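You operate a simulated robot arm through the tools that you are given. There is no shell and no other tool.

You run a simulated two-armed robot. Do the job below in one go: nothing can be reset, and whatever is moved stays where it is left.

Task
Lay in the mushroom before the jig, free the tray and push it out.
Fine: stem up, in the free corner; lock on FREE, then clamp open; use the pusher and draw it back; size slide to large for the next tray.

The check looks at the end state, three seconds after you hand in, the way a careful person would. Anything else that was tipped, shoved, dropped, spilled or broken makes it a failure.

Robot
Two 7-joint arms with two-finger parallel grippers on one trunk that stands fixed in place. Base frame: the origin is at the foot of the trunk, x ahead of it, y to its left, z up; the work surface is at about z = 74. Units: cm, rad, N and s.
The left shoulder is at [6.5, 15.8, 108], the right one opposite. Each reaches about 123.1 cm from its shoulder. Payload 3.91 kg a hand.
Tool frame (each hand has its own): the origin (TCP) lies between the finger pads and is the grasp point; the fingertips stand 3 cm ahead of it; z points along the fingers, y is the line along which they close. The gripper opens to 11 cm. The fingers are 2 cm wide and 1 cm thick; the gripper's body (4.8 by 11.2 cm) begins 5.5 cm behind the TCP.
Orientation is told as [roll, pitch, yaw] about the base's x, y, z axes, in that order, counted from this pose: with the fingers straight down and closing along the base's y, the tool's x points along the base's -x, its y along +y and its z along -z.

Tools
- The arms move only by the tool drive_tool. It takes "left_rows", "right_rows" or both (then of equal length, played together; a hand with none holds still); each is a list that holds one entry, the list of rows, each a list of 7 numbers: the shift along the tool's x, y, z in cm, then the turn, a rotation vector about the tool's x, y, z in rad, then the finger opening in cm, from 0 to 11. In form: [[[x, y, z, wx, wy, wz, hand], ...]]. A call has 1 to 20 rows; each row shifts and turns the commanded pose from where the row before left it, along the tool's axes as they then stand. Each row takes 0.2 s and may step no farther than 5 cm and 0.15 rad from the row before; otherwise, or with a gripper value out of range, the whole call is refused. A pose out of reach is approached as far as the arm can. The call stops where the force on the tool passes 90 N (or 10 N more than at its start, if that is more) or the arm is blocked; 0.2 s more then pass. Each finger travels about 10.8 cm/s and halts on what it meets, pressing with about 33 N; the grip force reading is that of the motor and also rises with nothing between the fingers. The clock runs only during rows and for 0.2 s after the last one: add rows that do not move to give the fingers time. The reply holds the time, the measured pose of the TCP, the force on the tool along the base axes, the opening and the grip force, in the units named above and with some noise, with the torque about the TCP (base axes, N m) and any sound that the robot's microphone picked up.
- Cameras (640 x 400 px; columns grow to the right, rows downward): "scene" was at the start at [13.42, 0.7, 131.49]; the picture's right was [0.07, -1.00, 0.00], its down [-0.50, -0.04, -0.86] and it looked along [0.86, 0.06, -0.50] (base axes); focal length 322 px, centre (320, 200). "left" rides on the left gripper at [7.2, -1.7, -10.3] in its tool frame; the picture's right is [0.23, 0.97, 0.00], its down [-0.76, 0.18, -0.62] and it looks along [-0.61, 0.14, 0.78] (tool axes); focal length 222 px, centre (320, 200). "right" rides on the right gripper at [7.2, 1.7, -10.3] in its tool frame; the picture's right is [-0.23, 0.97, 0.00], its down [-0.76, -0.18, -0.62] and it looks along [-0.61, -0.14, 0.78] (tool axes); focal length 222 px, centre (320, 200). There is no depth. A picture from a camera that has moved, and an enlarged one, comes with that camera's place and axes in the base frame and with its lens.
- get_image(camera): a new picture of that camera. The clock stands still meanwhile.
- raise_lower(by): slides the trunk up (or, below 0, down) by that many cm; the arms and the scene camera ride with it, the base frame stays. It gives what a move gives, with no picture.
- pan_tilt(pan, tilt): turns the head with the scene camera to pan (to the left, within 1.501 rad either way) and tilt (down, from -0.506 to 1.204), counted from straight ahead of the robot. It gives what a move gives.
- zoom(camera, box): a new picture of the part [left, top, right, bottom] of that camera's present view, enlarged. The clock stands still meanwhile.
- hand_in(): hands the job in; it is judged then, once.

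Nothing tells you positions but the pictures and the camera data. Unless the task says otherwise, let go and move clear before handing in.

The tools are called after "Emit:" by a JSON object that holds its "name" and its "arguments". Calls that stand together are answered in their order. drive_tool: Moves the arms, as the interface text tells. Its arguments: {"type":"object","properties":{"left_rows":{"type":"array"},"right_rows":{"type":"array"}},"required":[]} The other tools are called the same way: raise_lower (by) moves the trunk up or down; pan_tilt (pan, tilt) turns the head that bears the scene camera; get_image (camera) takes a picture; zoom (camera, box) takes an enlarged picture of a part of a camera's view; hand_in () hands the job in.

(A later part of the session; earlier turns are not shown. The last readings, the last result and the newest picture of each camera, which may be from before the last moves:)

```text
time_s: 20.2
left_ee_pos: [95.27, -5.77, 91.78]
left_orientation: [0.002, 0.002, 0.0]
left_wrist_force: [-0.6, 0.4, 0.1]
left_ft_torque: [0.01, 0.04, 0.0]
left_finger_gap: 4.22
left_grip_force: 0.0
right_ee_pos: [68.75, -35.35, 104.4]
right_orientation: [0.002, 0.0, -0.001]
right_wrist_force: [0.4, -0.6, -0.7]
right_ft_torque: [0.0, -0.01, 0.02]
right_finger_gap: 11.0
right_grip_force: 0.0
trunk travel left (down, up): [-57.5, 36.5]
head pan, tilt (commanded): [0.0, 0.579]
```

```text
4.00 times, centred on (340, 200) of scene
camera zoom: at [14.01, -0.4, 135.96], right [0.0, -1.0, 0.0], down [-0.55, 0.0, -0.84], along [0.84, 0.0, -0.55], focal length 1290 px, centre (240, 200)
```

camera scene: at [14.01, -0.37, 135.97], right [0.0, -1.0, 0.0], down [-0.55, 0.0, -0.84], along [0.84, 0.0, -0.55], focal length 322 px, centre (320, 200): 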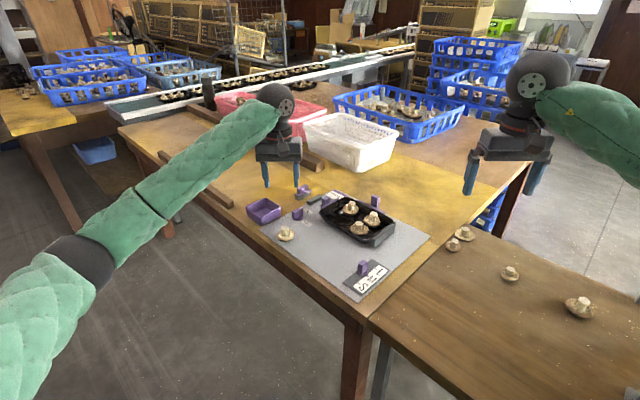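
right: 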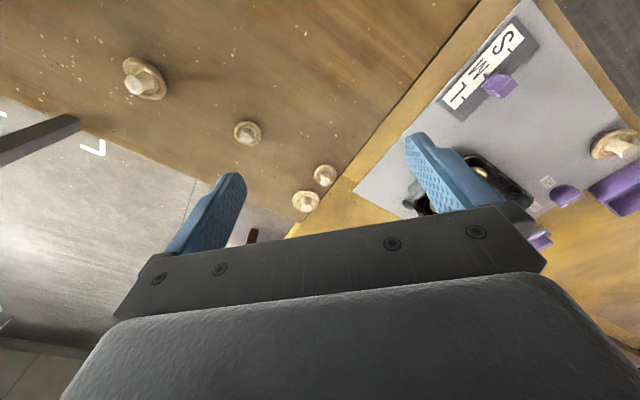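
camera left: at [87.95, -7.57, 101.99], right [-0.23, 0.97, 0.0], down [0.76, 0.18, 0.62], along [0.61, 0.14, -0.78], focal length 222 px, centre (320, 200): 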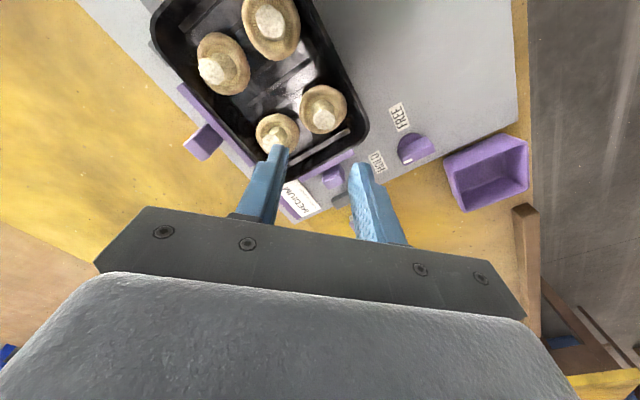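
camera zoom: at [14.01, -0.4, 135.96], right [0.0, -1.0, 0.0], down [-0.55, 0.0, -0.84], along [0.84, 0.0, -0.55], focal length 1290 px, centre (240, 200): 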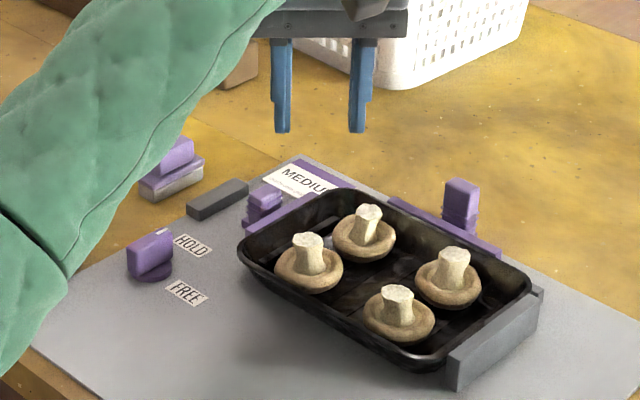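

The mushroom stands stem up in the free corner. Next is the lock, so I'll measure the knob from the wrist view.

Emit:
{"name": "zoom", "arguments": {"camera": "left", "box": [360, 90, 460, 190]}}

Emit:
{"name": "zoom", "arguments": {"camera": "left", "box": [260, 120, 400, 230]}}

```text
4.00 times, centred on (410, 140) of left
camera zoom: at [87.95, -7.57, 101.99], right [-0.23, 0.97, 0.0], down [0.76, 0.18, 0.62], along [0.61, 0.14, -0.78], focal length 888 px, centre (-40, 440)
```

zoom: 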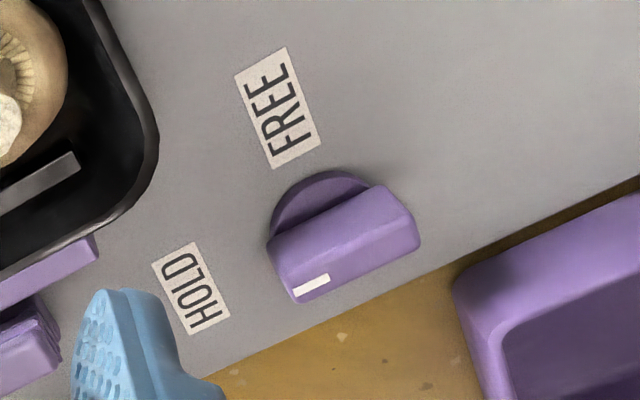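

```text
3.64 times, centred on (330, 175) of left
camera zoom: at [87.95, -7.57, 101.99], right [-0.23, 0.97, 0.0], down [0.76, 0.18, 0.62], along [0.61, 0.14, -0.78], focal length 808 px, centre (284, 291)
```

zoom: 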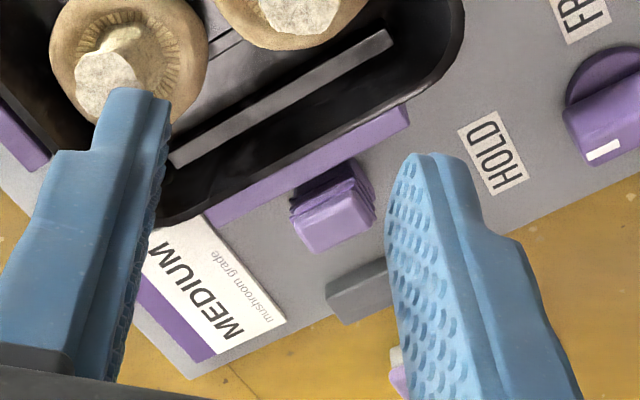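

The knob axis is at about (97.0, 6.6), with its top at z ≈ 78 and the lever lying along the HOLD direction. FREE is a quarter turn clockwise seen from above. I'll move above it and test in the air whether the wrist can make that turn.

Emit:
{"name": "drive_tool", "arguments": {"left_rows": [[[-0.58, 4.13, 0, 0, 0, 0, 5.0], [-0.58, 4.13, 0, 0, 0, 0, 5.0], [-0.57, 4.11, 0, 0, 0, 0, 5.0], [0, 0, 0, 0, 0, 0.1309, 5.0], [0, 0, 0, 0, 0, 0.1309, 5.0], [0, 0, 0, 0, 0, 0.1309, 5.0], [0, 0, 0, 0, 0, 0.1309, 5.0], [0, 0, 0, 0, 0, 0.1309, 5.0], [0, 0, 0, 0, 0, 0.1309, 5.0], [0, 0, 0, 0, 0, 0, 5.0]]]}}

Emit:
{"name": "drive_tool", "arguments": {"left_rows": [[[0, 0, 0, 0, 0, 0.1309, 5.0], [0, 0, 0, 0, 0, 0.1309, 5.0], [0, 0, 0, 0, 0, 0.1309, 5.0], [0, 0, 0, 0, 0, 0.1309, 5.0], [0, 0, 0, 0, 0, 0.1309, 5.0], [0, 0, 0, 0, 0, 0.1309, 5.0], [0, 0, 0, 0, 0, 0.1309, 5.0], [0, 0, 0, 0, 0, 0.1309, 5.0], [0, 0, 0, 0, 0, 0.1309, 5.0], [0, 0, 0, 0, 0, 0.1309, 5.0], [0, 0, 0, 0, 0, 0.1309, 5.0], [0, 0, 0, 0, 0, 0.1309, 5.0], [0, 0, 0, 0, 0, 0, 5.0]]]}}

Emit:
{"name": "get_image", "arguments": {"camera": "scene"}}

```text
time_s: 22.4
left_ee_pos: [96.96, 6.72, 92.1]
left_orientation: [-0.001, 0.0, -0.785]
left_wrist_force: [0.6, 0.6, -0.8]
left_ft_torque: [-0.05, -0.02, 0.01]
left_finger_gap: 5.01
left_grip_force: 0.0
right_ee_pos: [68.65, -35.32, 104.45]
right_orientation: [0.002, 0.0, 0.0]
right_wrist_force: [-0.2, -0.7, 0.3]
right_ft_torque: [-0.06, 0.03, 0.02]
right_finger_gap: 10.98
right_grip_force: 0.1
trunk travel left (down, up): [-57.5, 36.5]
head pan, tilt (commanded): [0.0, 0.579]
```

```text
time_s: 25.2
left_ee_pos: [97.01, 6.68, 92.09]
left_orientation: [0.0, 0.0, -2.354]
left_wrist_force: [-0.3, 0.0, 0.5]
left_ft_torque: [-0.04, -0.01, -0.03]
left_finger_gap: 5.03
left_grip_force: 0.0
right_ee_pos: [68.56, -35.27, 104.51]
right_orientation: [0.0, -0.002, 0.001]
right_wrist_force: [0.1, -0.7, 0.2]
right_ft_torque: [0.01, 0.02, -0.01]
right_finger_gap: 11.0
right_grip_force: 0.1
trunk travel left (down, up): [-57.5, 36.5]
head pan, tilt (commanded): [0.0, 0.579]
```

```text
taken
camera scene: at [13.97, -0.31, 135.97], right [0.0, -1.0, 0.0], down [-0.55, 0.0, -0.84], along [0.84, 0.0, -0.55], focal length 322 px, centre (320, 200)
```

scene: 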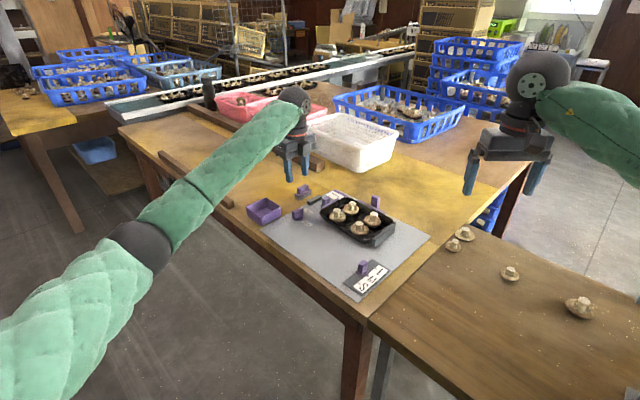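

The wrist makes the full turn without trouble. I'll turn back to the lever's present direction and check alignment with the wrist camera.

Emit:
{"name": "drive_tool", "arguments": {"left_rows": [[[0, 0, 0, 0, 0, -0.1309, 5.0], [0, 0, 0, 0, 0, -0.1309, 5.0], [0, 0, 0, 0, 0, -0.1309, 5.0], [0, 0, 0, 0, 0, -0.1309, 5.0], [0, 0, 0, 0, 0, -0.1309, 5.0], [0, 0, 0, 0, 0, -0.1309, 5.0], [0, 0, 0, 0, 0, -0.1309, 5.0], [0, 0, 0, 0, 0, -0.1309, 5.0], [0, 0, 0, 0, 0, -0.1309, 5.0], [0, 0, 0, 0, 0, -0.1309, 5.0], [0, 0, 0, 0, 0, -0.1309, 5.0], [0, 0, 0, 0, 0, -0.1309, 5.0], [0, 0, 4.0, 0, 0, 0, 5.0], [0, 0, 0, 0, 0, 0, 5.0]]]}}

Emit:
{"name": "get_image", "arguments": {"camera": "left"}}

Emit:
{"name": "zoom", "arguments": {"camera": "left", "box": [270, 80, 380, 200]}}

```text
time_s: 28.2
left_ee_pos: [97.06, 6.59, 88.28]
left_orientation: [0.0, 0.002, -0.786]
left_wrist_force: [0.0, 1.4, -0.1]
left_ft_torque: [0.0, -0.01, -0.01]
left_finger_gap: 5.0
left_grip_force: 0.1
right_ee_pos: [68.56, -35.15, 104.63]
right_orientation: [0.0, 0.0, 0.0]
right_wrist_force: [0.9, 0.2, -0.6]
right_ft_torque: [0.03, 0.0, 0.01]
right_finger_gap: 10.99
right_grip_force: 0.0
trunk travel left (down, up): [-57.5, 36.5]
head pan, tilt (commanded): [0.0, 0.579]
```

```text
taken
camera left: at [90.62, 10.46, 98.39], right [0.53, 0.85, 0.0], down [0.66, -0.41, 0.62], along [0.53, -0.33, -0.78], focal length 222 px, centre (320, 200)
```

left: 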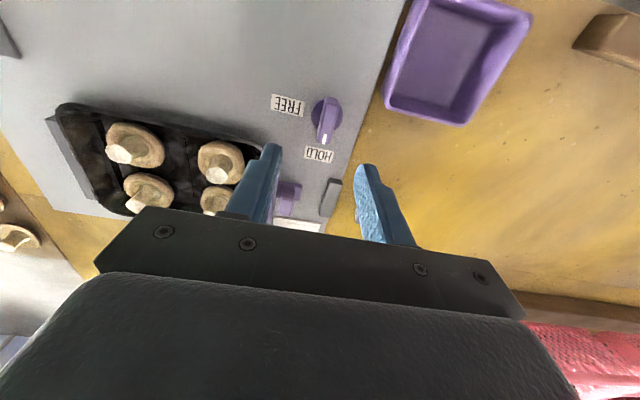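

```text
3.33 times, centred on (325, 140) of left
camera zoom: at [90.62, 10.46, 98.39], right [0.53, 0.85, 0.0], down [0.66, -0.41, 0.62], along [0.53, -0.33, -0.78], focal length 740 px, centre (303, 400)
```

zoom: 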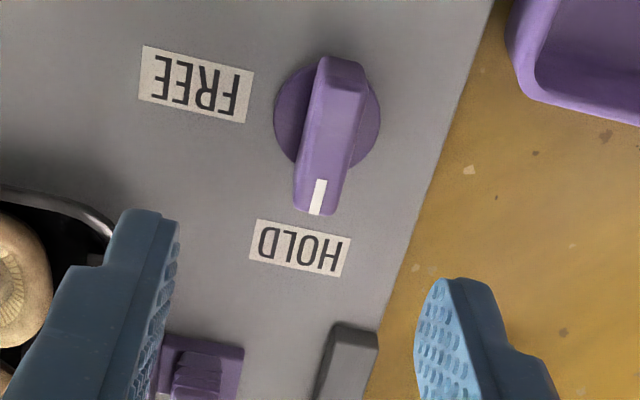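

The wrist view says the knob sits slightly (+x, +y) of the hand axis. I'll correct most of that, come down to just above it and compare directly.

Emit:
{"name": "drive_tool", "arguments": {"left_rows": [[[0.22, 0.5, 2.0, 0, 0, 0, 5.0], [0, 0, 2.0, 0, 0, 0, 5.0], [0, 0, 1.5, 0, 0, 0, 5.0], [0, 0, 0, 0, 0, 0, 5.0]]]}}

Emit:
{"name": "zoom", "arguments": {"camera": "left", "box": [240, 80, 400, 220]}}

Emit:
{"name": "zoom", "arguments": {"camera": "scene", "box": [270, 180, 330, 230]}}

```text
time_s: 29.2
left_ee_pos: [97.13, 7.17, 82.72]
left_orientation: [0.001, 0.0, -0.786]
left_wrist_force: [-0.1, 0.6, -0.1]
left_ft_torque: [0.01, -0.02, 0.02]
left_finger_gap: 5.01
left_grip_force: 0.0
right_ee_pos: [68.67, -35.31, 104.39]
right_orientation: [-0.001, 0.0, 0.001]
right_wrist_force: [-0.1, 0.5, -0.1]
right_ft_torque: [-0.02, -0.01, 0.02]
right_finger_gap: 11.02
right_grip_force: 0.0
trunk travel left (down, up): [-57.5, 36.5]
head pan, tilt (commanded): [0.0, 0.579]
```

```text
2.86 times, centred on (320, 150) of left
camera zoom: at [90.8, 11.08, 92.88], right [0.53, 0.85, 0.0], down [0.66, -0.41, 0.62], along [0.53, -0.33, -0.78], focal length 635 px, centre (320, 343)
```

zoom: 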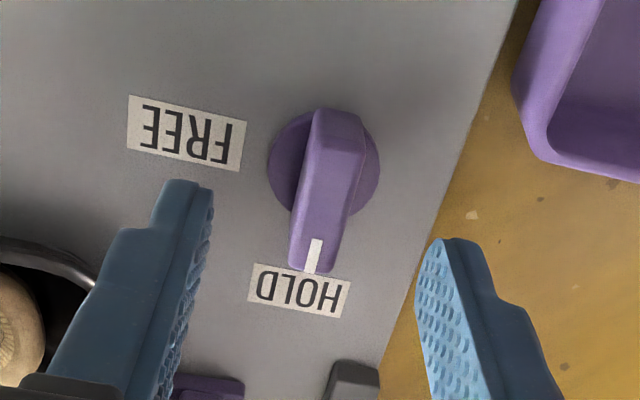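

```text
8.00 times, centred on (300, 205) of scene
camera zoom: at [13.95, -0.32, 135.98], right [0.0, -1.0, 0.0], down [-0.55, 0.0, -0.84], along [0.84, 0.0, -0.55], focal length 2580 px, centre (480, 160)
```

zoom: 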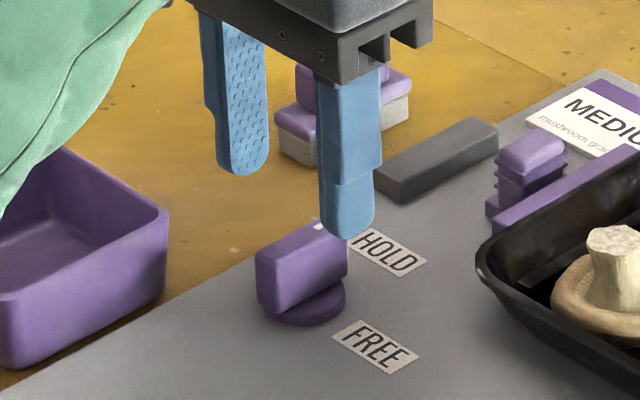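

The hand is now nearly on the knob's axis, about 0.1 cm off. I'll descend to put the pads on either side of the lever and close.

Emit:
{"name": "drive_tool", "arguments": {"left_rows": [[[0, 0.1, 1.5, 0, 0, 0, 5.0], [0, 0, 1.2, 0, 0, 0, 5.0], [0, 0, 0.8, 0, 0, 0, 5.0], [0, 0, 0, 0, 0, 0, 4.0], [0, 0, 0, 0, 0, 0, 2.8], [0, 0, 0, 0, 0, 0, 2.0], [0, 0, 0, 0, 0, 0, 1.5], [0, 0, 0, 0, 0, 0, 1.1], [0, 0, 0, 0, 0, 0, 1.1]]]}}

Emit:
{"name": "zoom", "arguments": {"camera": "left", "box": [240, 80, 400, 220]}}

Emit:
{"name": "zoom", "arguments": {"camera": "scene", "box": [270, 180, 330, 230]}}

```text
time_s: 31.2
left_ee_pos: [97.35, 7.3, 79.12]
left_orientation: [0.001, 0.0, -0.782]
left_wrist_force: [6.5, 3.9, 1.2]
left_ft_torque: [0.04, -0.2, -0.01]
left_finger_gap: 1.36
left_grip_force: 45.0
right_ee_pos: [68.73, -35.3, 104.44]
right_orientation: [0.0, 0.0, 0.0]
right_wrist_force: [0.4, 0.4, 0.4]
right_ft_torque: [0.01, 0.01, 0.0]
right_finger_gap: 11.0
right_grip_force: 0.0
trunk travel left (down, up): [-57.5, 36.5]
head pan, tilt (commanded): [0.0, 0.579]
```

```text
2.86 times, centred on (320, 150) of left
camera zoom: at [90.96, 11.21, 89.4], right [0.53, 0.85, 0.0], down [0.66, -0.41, 0.62], along [0.53, -0.33, -0.78], focal length 635 px, centre (320, 343)
```

zoom: 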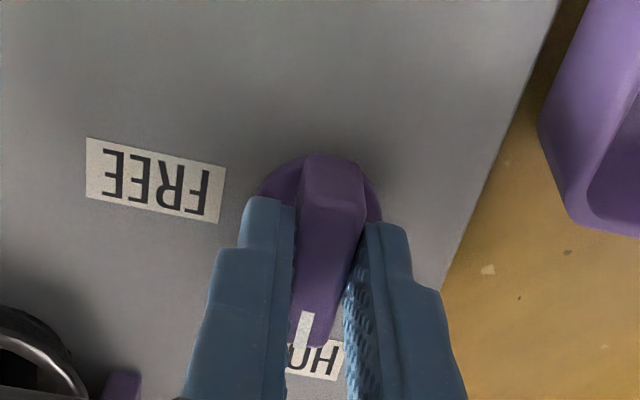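

```text
8.00 times, centred on (300, 205) of scene
camera zoom: at [14.0, -0.28, 135.97], right [0.0, -1.0, 0.0], down [-0.55, 0.0, -0.84], along [0.84, 0.0, -0.55], focal length 2580 px, centre (480, 160)
```

zoom: 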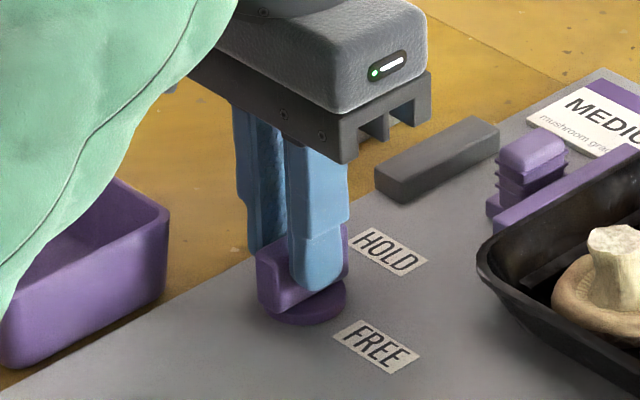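

The lever is between the pads, with a small sideways load. I'll ease the hand 0.1 cm over and begin turning clockwise, watching forces.

Emit:
{"name": "drive_tool", "arguments": {"left_rows": [[[0, 0.1, 0, 0, 0, 0, 1.25], [0, 0, 0, 0, 0, 0.08, 1.25], [0, 0, 0, 0, 0, 0.1, 1.25], [0, 0, 0, 0, 0, 0.1, 1.25], [0, 0, 0, 0, 0, 0.1, 1.25], [0, 0, 0, 0, 0, 0, 1.25]]]}}

Emit:
{"name": "zoom", "arguments": {"camera": "scene", "box": [270, 180, 330, 230]}}

```text
time_s: 32.6
left_ee_pos: [97.51, 7.47, 79.12]
left_orientation: [0.003, 0.0, -1.166]
left_wrist_force: [33.0, 4.4, 11.5]
left_ft_torque: [0.34, -0.68, 0.13]
left_finger_gap: 1.38
left_grip_force: 44.8
right_ee_pos: [68.76, -35.32, 104.47]
right_orientation: [0.0, 0.002, -0.001]
right_wrist_force: [0.4, 0.3, -0.7]
right_ft_torque: [0.0, -0.02, 0.01]
right_finger_gap: 11.05
right_grip_force: 0.1
trunk travel left (down, up): [-57.5, 36.5]
head pan, tilt (commanded): [0.0, 0.579]
```

```text
8.00 times, centred on (300, 205) of scene
camera zoom: at [14.1, -0.29, 135.98], right [0.0, -1.0, 0.0], down [-0.55, 0.0, -0.84], along [0.84, 0.0, -0.55], focal length 2580 px, centre (480, 160)
```

zoom: 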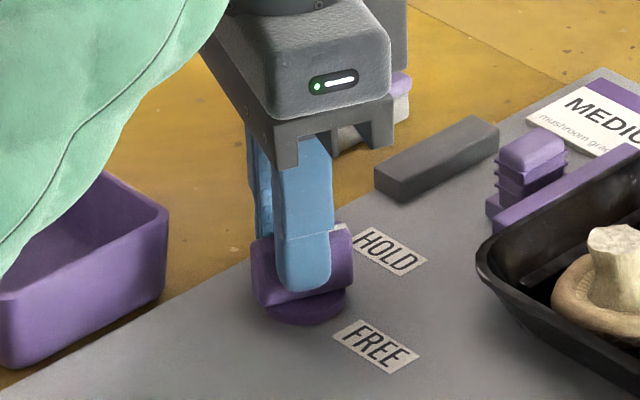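

The knob is turning, but a 32 N sideways load shows I'm slightly off its axis. I'll shift the hand along the load direction to relieve it.

Emit:
{"name": "drive_tool", "arguments": {"left_rows": [[[0, 0.15, 0, 0, 0, 0, 1.25], [0, 0, 0, 0, 0, 0, 1.25]]]}}

```text
time_s: 33.2
left_ee_pos: [97.34, 7.4, 79.12]
left_orientation: [-0.001, 0.0, -1.166]
left_wrist_force: [20.8, 4.6, 14.3]
left_ft_torque: [-0.94, -0.95, 0.09]
left_finger_gap: 1.39
left_grip_force: 44.8
right_ee_pos: [68.74, -35.26, 104.55]
right_orientation: [-0.001, -0.001, 0.0]
right_wrist_force: [0.0, 0.4, 0.0]
right_ft_torque: [-0.02, 0.0, -0.03]
right_finger_gap: 11.04
right_grip_force: 0.1
trunk travel left (down, up): [-57.5, 36.5]
head pan, tilt (commanded): [0.0, 0.579]
```

Emit:
{"name": "drive_tool", "arguments": {"left_rows": [[[0, 0.2, -0.1, 0, 0, 0, 1.25], [0, 0, 0, 0, 0, 0, 1.25]]]}}

```text
time_s: 33.8
left_ee_pos: [97.39, 7.53, 79.04]
left_orientation: [0.0, 0.002, -1.166]
left_wrist_force: [-7.8, 1.0, 6.4]
left_ft_torque: [-1.12, -0.34, -0.05]
left_finger_gap: 1.39
left_grip_force: 45.5
right_ee_pos: [68.64, -35.26, 104.46]
right_orientation: [-0.001, 0.0, 0.0]
right_wrist_force: [0.3, 0.4, 0.1]
right_ft_torque: [-0.03, -0.01, 0.02]
right_finger_gap: 11.01
right_grip_force: 0.2
trunk travel left (down, up): [-57.5, 36.5]
head pan, tilt (commanded): [0.0, 0.579]
```

The sideways load is nearly gone. I'll continue the turn in small pieces.

Emit:
{"name": "drive_tool", "arguments": {"left_rows": [[[0, 0, 0, 0, 0, 0.1, 1.25], [0, 0, 0, 0, 0, 0.1, 1.25], [0, 0, 0, 0, 0, 0.1, 1.25], [0, 0, 0, 0, 0, 0, 1.25]]]}}

Emit:
{"name": "zoom", "arguments": {"camera": "scene", "box": [270, 180, 330, 230]}}

```text
time_s: 34.8
left_ee_pos: [97.53, 7.47, 79.24]
left_orientation: [-0.002, 0.001, -1.466]
left_wrist_force: [-13.7, -2.6, -3.4]
left_ft_torque: [0.2, 0.18, -0.05]
left_finger_gap: 1.39
left_grip_force: 45.6
right_ee_pos: [68.59, -35.39, 104.47]
right_orientation: [0.0, 0.001, 0.001]
right_wrist_force: [0.2, 0.0, -0.1]
right_ft_torque: [0.01, 0.0, 0.01]
right_finger_gap: 11.01
right_grip_force: 0.1
trunk travel left (down, up): [-57.5, 36.5]
head pan, tilt (commanded): [0.0, 0.579]
```

```text
8.00 times, centred on (300, 205) of scene
camera zoom: at [13.9, -0.33, 135.97], right [0.0, -1.0, 0.0], down [-0.55, 0.0, -0.84], along [0.84, 0.0, -0.55], focal length 2580 px, centre (480, 160)
```

zoom: 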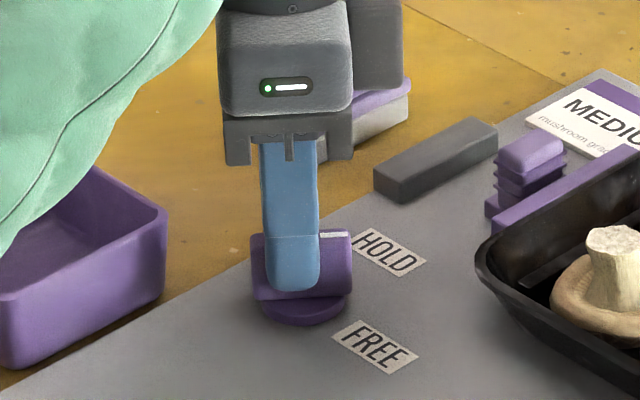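

The lever is about half way. The fingers sit about 0.3 cm off-centre along the lever, so I'll drift back to the axis while I keep turning.

Emit:
{"name": "drive_tool", "arguments": {"left_rows": [[[-0.1, 0, 0, 0, 0, 0.1, 1.25], [-0.1, 0, 0, 0, 0, 0.1, 1.25], [-0.05, 0, 0, 0, 0, 0.1, 1.25], [0, 0, 0, 0, 0, 0.1, 1.25], [0, 0, 0, 0, 0, 0, 1.25]]]}}

Emit:
{"name": "zoom", "arguments": {"camera": "scene", "box": [270, 180, 330, 230]}}

```text
time_s: 36.0
left_ee_pos: [97.76, 7.43, 79.17]
left_orientation: [-0.001, 0.0, -1.865]
left_wrist_force: [-7.3, 11.9, -10.3]
left_ft_torque: [1.44, -0.31, -0.06]
left_finger_gap: 1.4
left_grip_force: 45.1
right_ee_pos: [68.72, -35.24, 104.38]
right_orientation: [-0.001, -0.001, -0.001]
right_wrist_force: [-0.3, -0.5, 0.8]
right_ft_torque: [0.0, 0.0, 0.01]
right_finger_gap: 11.01
right_grip_force: 0.0
trunk travel left (down, up): [-57.5, 36.5]
head pan, tilt (commanded): [0.0, 0.579]
```

```text
8.00 times, centred on (300, 205) of scene
camera zoom: at [14.02, -0.22, 135.96], right [0.0, -1.0, 0.0], down [-0.55, 0.0, -0.84], along [0.84, 0.0, -0.55], focal length 2580 px, centre (480, 160)
```

zoom: 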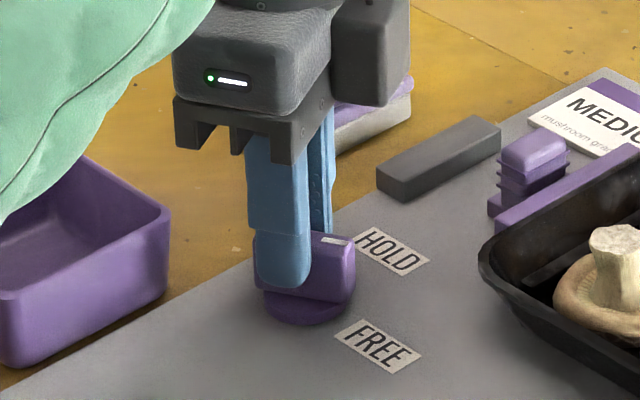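

Emit:
{"name": "drive_tool", "arguments": {"left_rows": [[[0, 0, 0, 0, 0, 0.1, 1.25], [0, 0, 0, 0, 0, 0.1, 1.25], [0, 0, 0, 0, 0, 0.1, 1.25], [0, 0, 0, 0, 0, 0.1, 1.25], [0, 0, 0, 0, 0, 0, 1.25]]]}}

Emit:
{"name": "zoom", "arguments": {"camera": "scene", "box": [270, 180, 330, 230]}}

```text
time_s: 37.2
left_ee_pos: [97.83, 7.32, 79.25]
left_orientation: [0.0, -0.001, -2.266]
left_wrist_force: [10.5, 16.3, -6.6]
left_ft_torque: [0.79, -0.68, -0.02]
left_finger_gap: 1.39
left_grip_force: 45.3
right_ee_pos: [68.74, -35.28, 104.46]
right_orientation: [-0.002, 0.002, 0.001]
right_wrist_force: [-0.3, 0.3, -0.4]
right_ft_torque: [0.0, 0.0, -0.03]
right_finger_gap: 11.02
right_grip_force: 0.1
trunk travel left (down, up): [-57.5, 36.5]
head pan, tilt (commanded): [0.0, 0.579]
```

```text
8.00 times, centred on (300, 205) of scene
camera zoom: at [14.11, -0.2, 135.96], right [0.0, -1.0, 0.0], down [-0.55, 0.0, -0.84], along [0.84, 0.0, -0.55], focal length 2580 px, centre (480, 160)
```

zoom: 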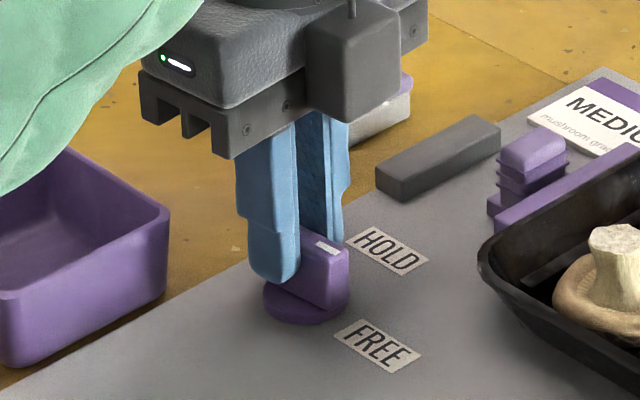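

The lever is close to FREE. I'll give it the last bit of turn and check whether it comes to a stop.

Emit:
{"name": "drive_tool", "arguments": {"left_rows": [[[0, 0, 0, 0, 0, 0.06, 1.25], [0, 0, 0, 0, 0, 0.05, 1.25], [0, 0, 0, 0, 0, 0, 1.25]]]}}

Emit:
{"name": "zoom", "arguments": {"camera": "scene", "box": [280, 195, 325, 230]}}

Emit:
{"name": "get_image", "arguments": {"camera": "left"}}

```text
time_s: 38.0
left_ee_pos: [97.89, 7.26, 79.24]
left_orientation: [0.001, 0.001, -2.374]
left_wrist_force: [29.7, 16.9, -0.4]
left_ft_torque: [0.45, -0.75, 0.93]
left_finger_gap: 1.4
left_grip_force: 44.6
right_ee_pos: [68.79, -35.24, 104.27]
right_orientation: [-0.001, 0.001, -0.001]
right_wrist_force: [-0.3, 0.0, 0.0]
right_ft_torque: [0.01, 0.01, 0.0]
right_finger_gap: 11.0
right_grip_force: 0.0
trunk travel left (down, up): [-57.5, 36.5]
head pan, tilt (commanded): [0.0, 0.579]
```

```text
11.43 times, centred on (302, 212) of scene
camera zoom: at [14.19, -0.19, 135.96], right [0.0, -1.0, 0.0], down [-0.55, 0.0, -0.84], along [0.84, 0.0, -0.55], focal length 3686 px, centre (520, 57)
```

zoom: 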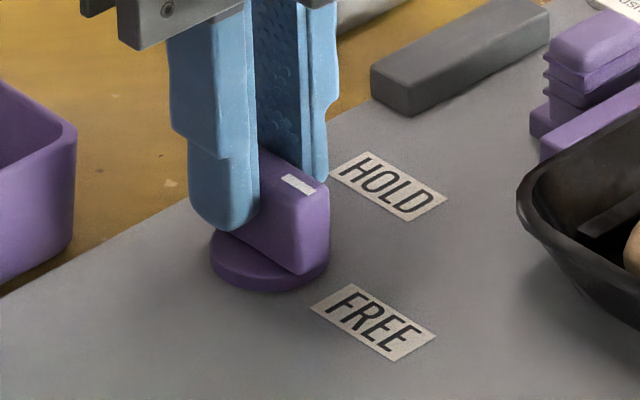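

```text
taken
camera left: at [101.82, 13.53, 89.39], right [0.84, -0.54, 0.0], down [-0.42, -0.66, 0.62], along [-0.34, -0.52, -0.78], focal length 222 px, centre (320, 200)
```

left: 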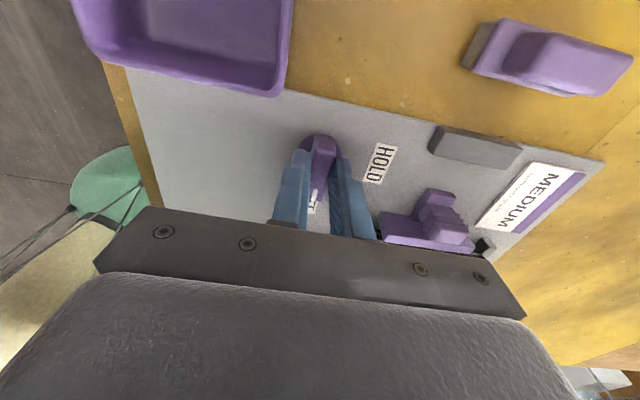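

The torque has risen to about 0.9 N·m, so the knob is at its FREE stop, and the lever points at the FREE label. I'll let go, lift off and check it stays there.

Emit:
{"name": "drive_tool", "arguments": {"left_rows": [[[0, 0, 0, 0, 0, -0.02, 1.5], [0, 0, 0, 0, 0, 0, 2.2], [0, 0, 0, 0, 0, 0, 3.4], [0, 0, 0, 0, 0, 0, 4.2], [0, 0, -1.0, 0, 0, 0, 4.2], [0, 0, -3.0, 0, 0, 0, 4.2], [0, 0, -4.0, 0, 0, 0, 4.2], [0, 0, -4.0, 0, 0, 0, 4.2], [0, 0, 0, 0, 0, 0, 4.2]]]}}

Emit:
{"name": "zoom", "arguments": {"camera": "scene", "box": [270, 180, 360, 240]}}

Emit:
{"name": "get_image", "arguments": {"camera": "left"}}

```text
time_s: 40.0
left_ee_pos: [97.63, 7.23, 91.03]
left_orientation: [0.0, 0.0, -2.355]
left_wrist_force: [0.4, 0.0, 0.1]
left_ft_torque: [0.02, 0.0, 0.0]
left_finger_gap: 4.19
left_grip_force: 0.0
right_ee_pos: [68.68, -35.4, 104.36]
right_orientation: [0.0, -0.001, -0.001]
right_wrist_force: [-0.9, 0.2, 0.6]
right_ft_torque: [0.01, 0.04, 0.02]
right_finger_gap: 11.0
right_grip_force: 0.0
trunk travel left (down, up): [-57.5, 36.5]
head pan, tilt (commanded): [0.0, 0.579]
```

```text
6.67 times, centred on (315, 210) of scene
camera zoom: at [14.02, -0.3, 135.97], right [0.0, -1.0, 0.0], down [-0.55, 0.0, -0.84], along [0.84, 0.0, -0.55], focal length 2150 px, centre (353, 133)
```

zoom: 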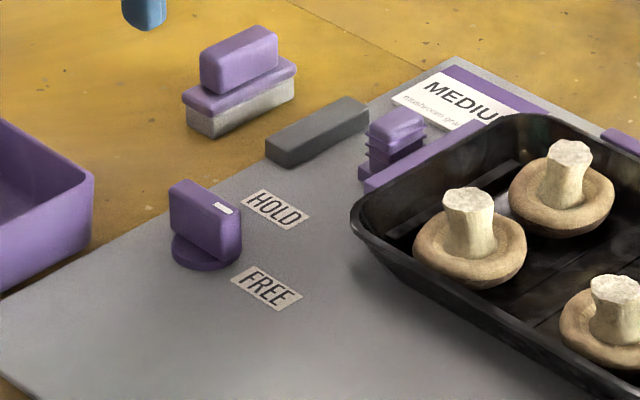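

```text
taken
camera left: at [101.45, 13.59, 101.31], right [0.85, -0.53, 0.0], down [-0.41, -0.66, 0.62], along [-0.33, -0.53, -0.78], focal length 222 px, centre (320, 200)
```

left: 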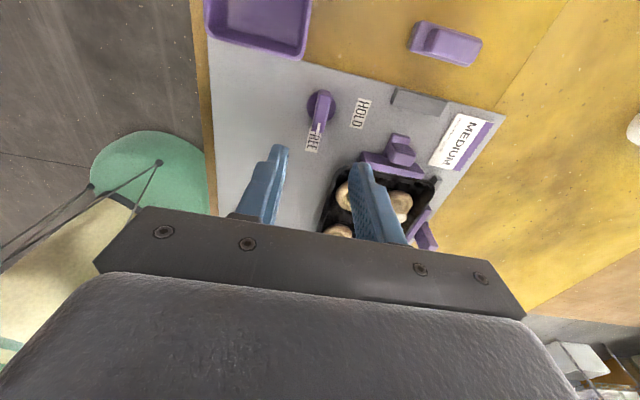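

The lock stays on FREE. From this pose the hand already closes along the clamp bar's direction, so I'll measure the clamp handle from here.

Emit:
{"name": "zoom", "arguments": {"camera": "left", "box": [340, 70, 520, 220]}}

Emit:
{"name": "zoom", "arguments": {"camera": "scene", "box": [310, 185, 350, 212]}}

```text
2.67 times, centred on (430, 145) of left
camera zoom: at [101.45, 13.59, 101.31], right [0.85, -0.53, 0.0], down [-0.41, -0.66, 0.62], along [-0.33, -0.53, -0.78], focal length 592 px, centre (27, 347)
```

zoom: 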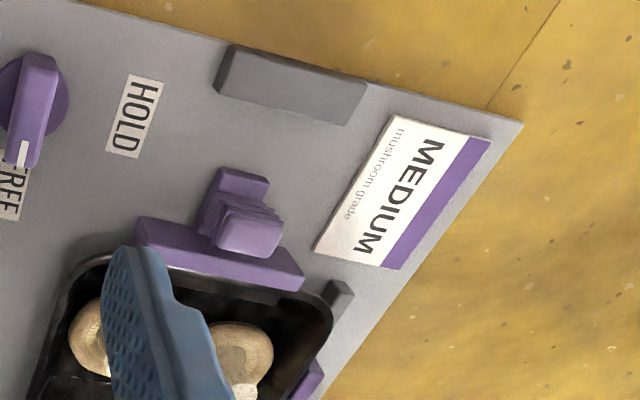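

```text
14.81 times, centred on (330, 198) of scene
camera zoom: at [14.02, -0.3, 135.97], right [0.0, -1.0, 0.0], down [-0.55, 0.0, -0.84], along [0.84, 0.0, -0.55], focal length 4778 px, centre (172, 222)
```

zoom: 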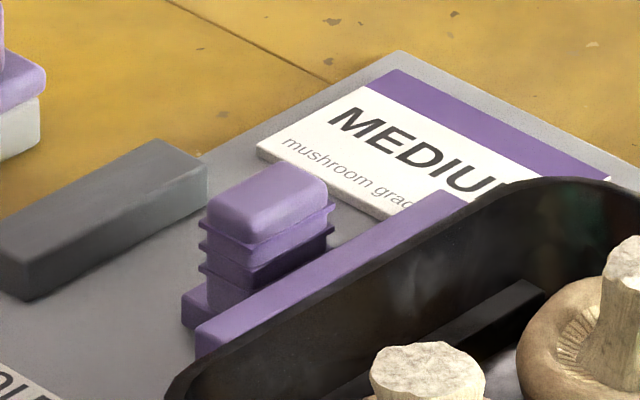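

Emit:
{"name": "drive_tool", "arguments": {"left_rows": [[[-1.0, 3.44, 0, 0, 0, 0, 5.0], [-1.0, 3.44, 0, 0, 0, 0, 5.0], [-1.0, 3.44, 0, 0, 0, 0, 5.0], [0, 0, 2.0, 0, 0, 0, 5.0], [0, 0, 2.0, 0, 0, 0, 5.0], [0, 0, 0, 0, 0, 0, 5.0]]]}}

Emit:
{"name": "get_image", "arguments": {"camera": "left"}}

Emit:
{"name": "zoom", "arguments": {"camera": "left", "box": [230, 80, 400, 230]}}

Emit:
{"name": "zoom", "arguments": {"camera": "scene", "box": [290, 150, 370, 210]}}

```text
time_s: 41.4
left_ee_pos: [102.93, -2.02, 87.15]
left_orientation: [0.001, -0.002, -2.353]
left_wrist_force: [-0.1, 0.2, 0.0]
left_ft_torque: [0.0, 0.02, 0.0]
left_finger_gap: 4.99
left_grip_force: 0.1
right_ee_pos: [68.55, -35.29, 104.45]
right_orientation: [0.0, -0.001, 0.0]
right_wrist_force: [-0.7, -0.3, -0.4]
right_ft_torque: [-0.01, 0.01, -0.04]
right_finger_gap: 11.01
right_grip_force: 0.1
trunk travel left (down, up): [-57.5, 36.5]
head pan, tilt (commanded): [0.0, 0.579]
```

```text
taken
camera left: at [106.78, 4.14, 97.42], right [0.85, -0.53, 0.0], down [-0.41, -0.66, 0.62], along [-0.33, -0.53, -0.78], focal length 222 px, centre (320, 200)
```

left: 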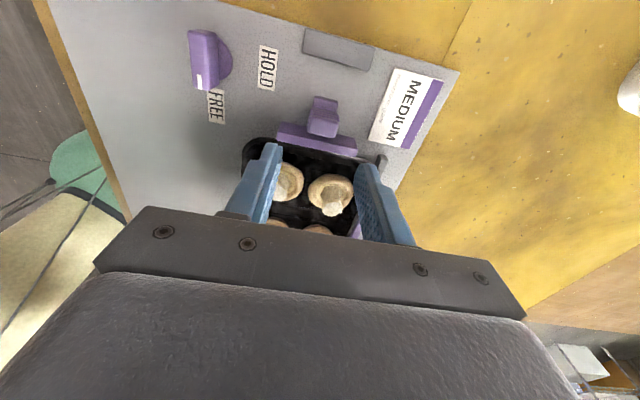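

```text
2.67 times, centred on (315, 155) of left
camera zoom: at [106.78, 4.14, 97.42], right [0.85, -0.53, 0.0], down [-0.41, -0.66, 0.62], along [-0.33, -0.53, -0.78], focal length 592 px, centre (333, 320)
```

zoom: 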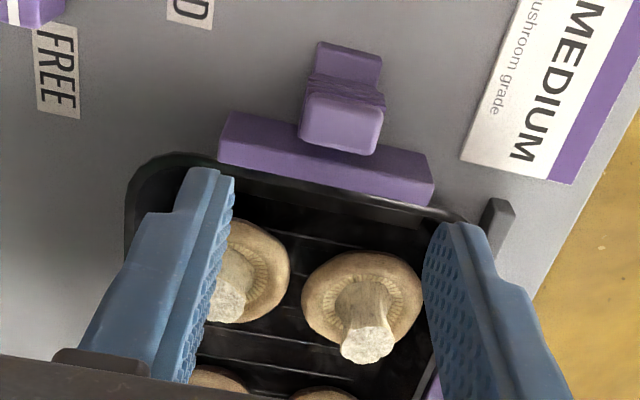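

```text
6.67 times, centred on (330, 180) of scene
camera zoom: at [13.95, -0.29, 135.98], right [0.0, -1.0, 0.0], down [-0.55, 0.0, -0.84], along [0.84, 0.0, -0.55], focal length 2150 px, centre (253, 333)
```

zoom: 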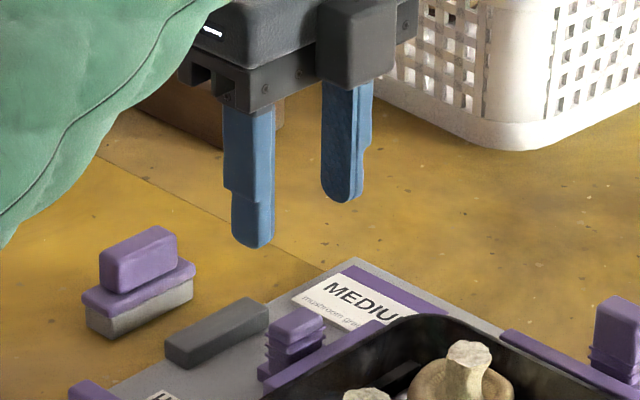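

The clamp handle is almost under the hand: offset about 0.5 cm along the hand's x and 0.15 cm along its y, with about 3 cm of travel to the grey stop. I'll align and go down around it.

Emit:
{"name": "drive_tool", "arguments": {"left_rows": [[[0.5, 0.15, 1.5, 0, 0, 0, 5.0], [0, 0, 2.0, 0, 0, 0, 5.0], [0, 0, 1.5, 0, 0, 0, 5.0], [0, 0, 0, 0, 0, 0, 5.0]]]}}

Emit:
{"name": "zoom", "arguments": {"camera": "left", "box": [230, 60, 400, 230]}}

Emit:
{"name": "zoom", "arguments": {"camera": "scene", "box": [290, 165, 350, 210]}}

```text
time_s: 42.4
left_ee_pos: [103.23, -1.89, 82.18]
left_orientation: [0.001, 0.001, -2.355]
left_wrist_force: [-1.1, -0.7, -0.4]
left_ft_torque: [-0.02, 0.0, -0.01]
left_finger_gap: 5.02
left_grip_force: 0.1
right_ee_pos: [68.63, -35.33, 104.44]
right_orientation: [0.002, -0.001, 0.0]
right_wrist_force: [0.0, -0.2, -0.2]
right_ft_torque: [-0.03, 0.03, -0.02]
right_finger_gap: 11.02
right_grip_force: 0.0
trunk travel left (down, up): [-57.5, 36.5]
head pan, tilt (commanded): [0.0, 0.579]
```

```text
2.35 times, centred on (315, 145) of left
camera zoom: at [107.17, 4.45, 92.44], right [0.85, -0.53, 0.0], down [-0.41, -0.66, 0.62], along [-0.33, -0.53, -0.78], focal length 523 px, centre (332, 329)
```

zoom: 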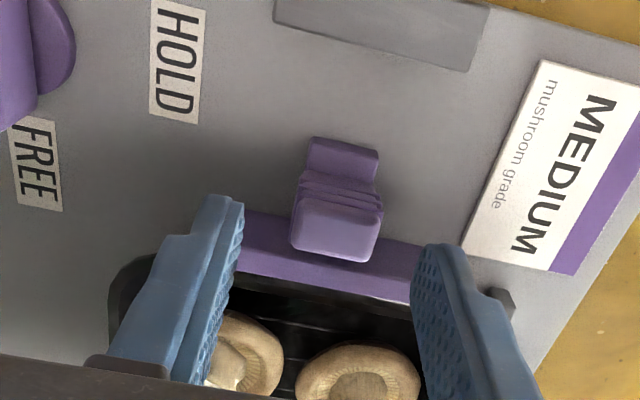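

```text
8.89 times, centred on (320, 188) of scene
camera zoom: at [13.96, -0.31, 135.98], right [0.0, -1.0, 0.0], down [-0.55, 0.0, -0.84], along [0.84, 0.0, -0.55], focal length 2867 px, centre (320, 311)
```

zoom: 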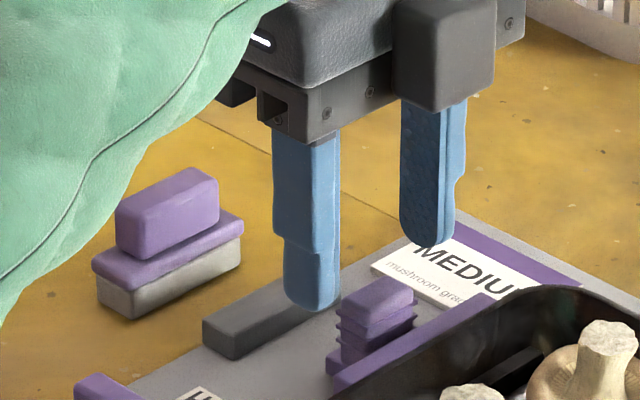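

Emit:
{"name": "drive_tool", "arguments": {"left_rows": [[[0.3, 0.12, 1.2, 0, 0, 0, 5.0], [0, 0, 1.2, 0, 0, 0, 5.0], [0, 0, 0.5, 0, 0, 0, 5.0], [0, 0, 0, 0, 0, 0, 5.0]]]}}

Emit:
{"name": "zoom", "arguments": {"camera": "left", "box": [230, 60, 400, 230]}}

Emit:
{"name": "zoom", "arguments": {"camera": "scene", "box": [300, 170, 360, 215]}}

```text
time_s: 43.4
left_ee_pos: [103.56, -1.76, 79.42]
left_orientation: [0.0, -0.001, -2.354]
left_wrist_force: [0.0, -0.1, -0.9]
left_ft_torque: [0.03, 0.03, 0.02]
left_finger_gap: 5.0
left_grip_force: 0.1
right_ee_pos: [68.67, -35.35, 104.48]
right_orientation: [0.0, 0.001, 0.0]
right_wrist_force: [0.0, 0.4, -1.0]
right_ft_torque: [-0.04, -0.02, 0.01]
right_finger_gap: 11.03
right_grip_force: 0.1
trunk travel left (down, up): [-57.5, 36.5]
head pan, tilt (commanded): [0.0, 0.579]
```

```text
2.35 times, centred on (315, 145) of left
camera zoom: at [107.41, 4.48, 89.53], right [0.85, -0.53, 0.0], down [-0.41, -0.67, 0.62], along [-0.33, -0.53, -0.78], focal length 523 px, centre (332, 329)
```

zoom: 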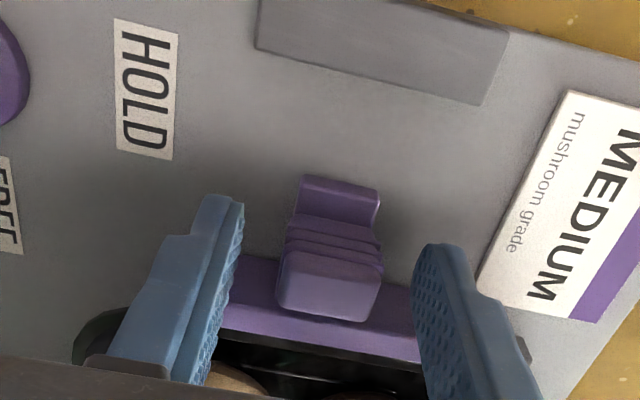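

```text
8.89 times, centred on (330, 192) of scene
camera zoom: at [13.97, -0.32, 135.98], right [0.0, -1.0, 0.0], down [-0.55, 0.0, -0.84], along [0.84, 0.0, -0.55], focal length 2867 px, centre (231, 267)
```

zoom: 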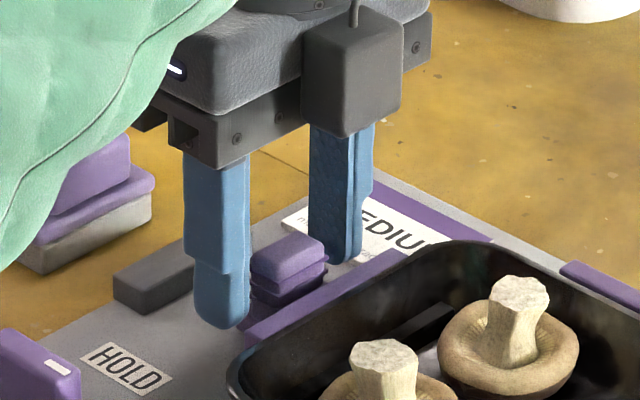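

The fingers straddle the clamp handle. I'll close on it.

Emit:
{"name": "drive_tool", "arguments": {"left_rows": [[[0, 0, 0.2, 0, 0, 0, 4.0], [0, 0, 0, 0, 0, 0, 3.0], [0, 0, 0, 0, 0, 0, 2.5], [0, 0, 0, 0, 0, 0, 2.1], [0, 0, 0, 0, 0, 0, 2.1]]]}}

Emit:
{"name": "zoom", "arguments": {"camera": "left", "box": [230, 60, 400, 230]}}

```text
time_s: 44.6
left_ee_pos: [103.61, -1.89, 79.12]
left_orientation: [-0.001, -0.001, -2.353]
left_wrist_force: [-0.6, 1.1, -1.2]
left_ft_torque: [-0.16, 0.11, -0.01]
left_finger_gap: 2.54
left_grip_force: 44.9
right_ee_pos: [68.57, -35.29, 104.43]
right_orientation: [0.001, 0.0, 0.0]
right_wrist_force: [0.2, -0.9, -0.3]
right_ft_torque: [-0.01, -0.02, 0.01]
right_finger_gap: 11.02
right_grip_force: 0.1
trunk travel left (down, up): [-57.5, 36.5]
head pan, tilt (commanded): [0.0, 0.579]
```

```text
2.35 times, centred on (315, 145) of left
camera zoom: at [107.43, 4.48, 89.38], right [0.85, -0.53, 0.0], down [-0.41, -0.66, 0.62], along [-0.33, -0.53, -0.78], focal length 523 px, centre (332, 329)
```

zoom: 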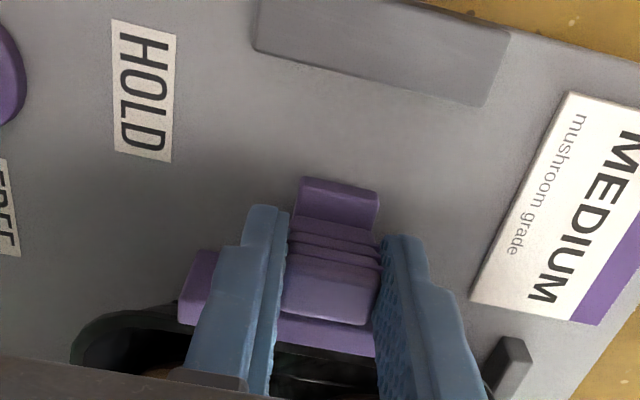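

The clamp handle is gripped. I'll draw it back away from the tray in small steps and watch the force.

Emit:
{"name": "drive_tool", "arguments": {"left_rows": [[[0.3, 0, 0, 0, 0, 0, 2.1], [0.4, 0, 0, 0, 0, 0, 2.1], [0.5, 0, 0, 0, 0, 0, 2.1], [0, 0, 0, 0, 0, 0, 2.1]]]}}

Emit:
{"name": "zoom", "arguments": {"camera": "left", "box": [230, 60, 400, 230]}}

Emit:
{"name": "zoom", "arguments": {"camera": "scene", "box": [300, 170, 400, 245]}}

```text
time_s: 45.6
left_ee_pos: [104.5, -0.85, 79.22]
left_orientation: [0.001, -0.001, -2.355]
left_wrist_force: [-4.3, 4.3, 2.1]
left_ft_torque: [-0.24, 0.53, -0.1]
left_finger_gap: 2.58
left_grip_force: 44.8
right_ee_pos: [68.65, -35.29, 104.51]
right_orientation: [0.0, -0.001, -0.001]
right_wrist_force: [0.1, 0.3, 0.6]
right_ft_torque: [-0.01, 0.01, 0.0]
right_finger_gap: 11.02
right_grip_force: 0.1
trunk travel left (down, up): [-57.5, 36.5]
head pan, tilt (commanded): [0.0, 0.579]
```

```text
2.35 times, centred on (315, 145) of left
camera zoom: at [108.28, 5.33, 89.39], right [0.85, -0.53, 0.0], down [-0.41, -0.67, 0.62], along [-0.33, -0.53, -0.78], focal length 523 px, centre (332, 329)
```

zoom: 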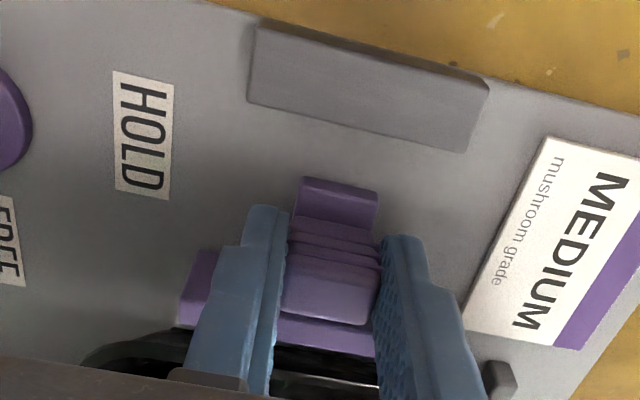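

```text
5.33 times, centred on (350, 208) of scene
camera zoom: at [13.93, -0.27, 135.98], right [0.0, -1.0, 0.0], down [-0.55, 0.0, -0.84], along [0.84, 0.0, -0.55], focal length 1720 px, centre (160, 160)
```

zoom: 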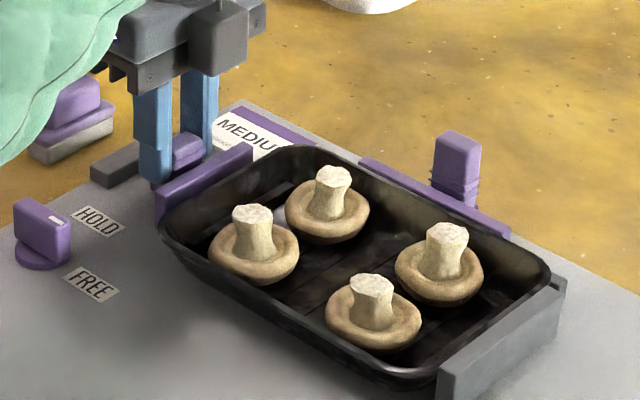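

The clamp slides freely and the tray hasn't moved. I'll continue drawing it back.

Emit:
{"name": "drive_tool", "arguments": {"left_rows": [[[0.4, 0, 0, 0, 0, 0, 2.1], [0.4, 0, 0, 0, 0, 0, 2.1], [0.3, 0, 0, 0, 0, 0, 2.1], [0, 0, 0, 0, 0, 0, 2.1]]]}}

Emit:
{"name": "zoom", "arguments": {"camera": "left", "box": [230, 60, 400, 230]}}

```text
time_s: 46.6
left_ee_pos: [105.11, -0.21, 79.16]
left_orientation: [-0.002, 0.0, -2.354]
left_wrist_force: [-3.7, 3.1, 2.4]
left_ft_torque: [-0.37, 0.44, -0.08]
left_finger_gap: 2.56
left_grip_force: 44.6
right_ee_pos: [68.62, -35.25, 104.56]
right_orientation: [0.0, 0.001, 0.0]
right_wrist_force: [-0.3, 0.0, -0.6]
right_ft_torque: [0.01, -0.03, 0.0]
right_finger_gap: 11.0
right_grip_force: 0.1
trunk travel left (down, up): [-57.5, 36.5]
head pan, tilt (commanded): [0.0, 0.579]
```

```text
2.35 times, centred on (315, 145) of left
camera zoom: at [109.03, 6.09, 89.38], right [0.85, -0.53, 0.0], down [-0.41, -0.66, 0.62], along [-0.33, -0.53, -0.78], focal length 523 px, centre (332, 329)
```

zoom: 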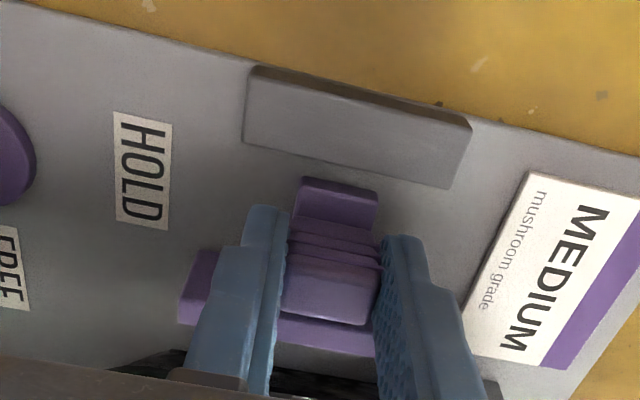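

About 0.5 cm remains to the grey stop. I'll finish gently until it meets the stop.

Emit:
{"name": "drive_tool", "arguments": {"left_rows": [[[0.25, 0, 0, 0, 0, 0, 2.1], [0.2, 0, 0, 0, 0, 0, 2.1], [0.15, 0, 0, 0, 0, 0, 2.1], [0, 0, 0, 0, 0, 0, 2.1]]]}}

Emit:
{"name": "zoom", "arguments": {"camera": "left", "box": [230, 60, 400, 230]}}

```text
time_s: 47.6
left_ee_pos: [105.41, -0.04, 79.23]
left_orientation: [0.0, -0.002, -2.357]
left_wrist_force: [-40.3, -5.9, -5.6]
left_ft_torque: [-0.2, 0.77, 0.03]
left_finger_gap: 2.6
left_grip_force: 45.3
right_ee_pos: [68.42, -35.43, 104.59]
right_orientation: [0.001, -0.002, -0.002]
right_wrist_force: [-0.2, -0.6, -0.6]
right_ft_torque: [-0.01, -0.02, -0.01]
right_finger_gap: 11.0
right_grip_force: 0.0
trunk travel left (down, up): [-57.5, 36.5]
head pan, tilt (commanded): [0.0, 0.579]
```

```text
2.35 times, centred on (315, 145) of left
camera zoom: at [109.29, 6.32, 89.38], right [0.85, -0.53, 0.0], down [-0.41, -0.66, 0.62], along [-0.33, -0.53, -0.78], focal length 523 px, centre (332, 329)
```

zoom: 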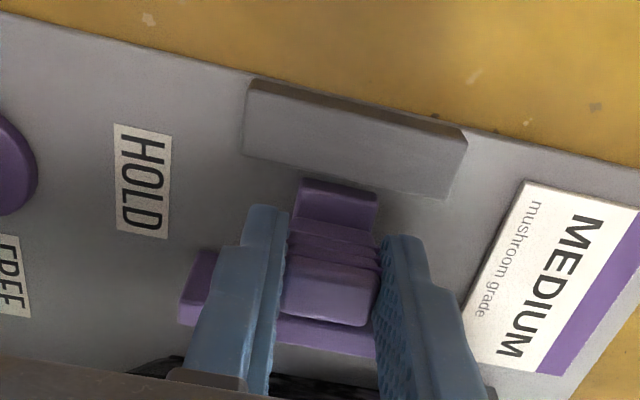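

The force jumped to about 40 N: the clamp is at its open stop. I'll relieve the pull, release and rise clear.

Emit:
{"name": "drive_tool", "arguments": {"left_rows": [[[-0.2, 0, 0, 0, 0, 0, 2.1], [0, 0, 0, 0, 0, 0, 2.6], [0, 0, 0, 0, 0, 0, 3.4], [0, 0, 0, 0, 0, 0, 4.6], [0, 0, 0, 0, 0, 0, 4.6], [0, 0, -1.0, 0, 0, 0, 4.6], [0, 0, -3.0, 0, 0, 0, 4.6], [0, 0, -4.0, 0, 0, 0, 4.6], [0, 0, -4.0, 0, 0, 0, 4.6], [0, 0, 0, 0, 0, 0, 4.6]]]}}

Emit:
{"name": "get_image", "arguments": {"camera": "left"}}

Emit:
{"name": "zoom", "arguments": {"camera": "scene", "box": [280, 170, 400, 250]}}

```text
time_s: 49.8
left_ee_pos: [105.47, -0.02, 91.13]
left_orientation: [0.001, 0.0, -2.355]
left_wrist_force: [-0.1, -0.1, -0.6]
left_ft_torque: [0.06, 0.01, 0.0]
left_finger_gap: 4.58
left_grip_force: 0.1
right_ee_pos: [68.72, -35.31, 104.39]
right_orientation: [-0.001, 0.001, 0.001]
right_wrist_force: [-0.5, -0.8, -0.9]
right_ft_torque: [0.04, 0.01, -0.01]
right_finger_gap: 10.99
right_grip_force: 0.1
trunk travel left (down, up): [-57.5, 36.5]
head pan, tilt (commanded): [0.0, 0.579]
```

```text
taken
camera left: at [109.38, 6.29, 101.29], right [0.85, -0.53, 0.0], down [-0.41, -0.67, 0.62], along [-0.33, -0.53, -0.78], focal length 222 px, centre (320, 200)
```

left: 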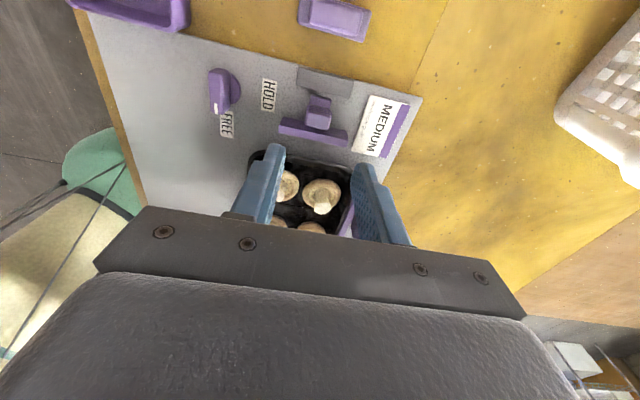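

```text
5.00 times, centred on (340, 210) of scene
camera zoom: at [14.03, -0.32, 135.96], right [0.0, -1.0, 0.0], down [-0.55, 0.0, -0.84], along [0.84, 0.0, -0.55], focal length 1613 px, centre (220, 150)
```

zoom: 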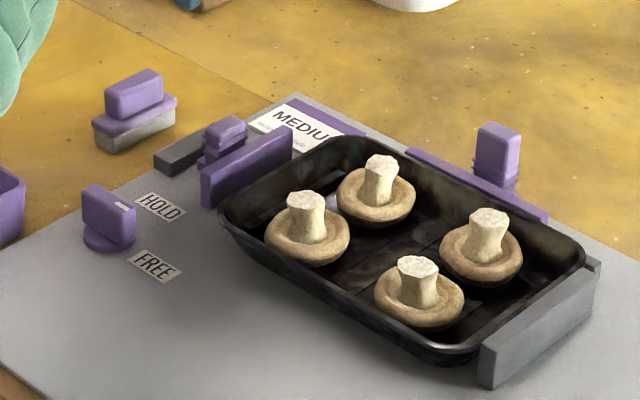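

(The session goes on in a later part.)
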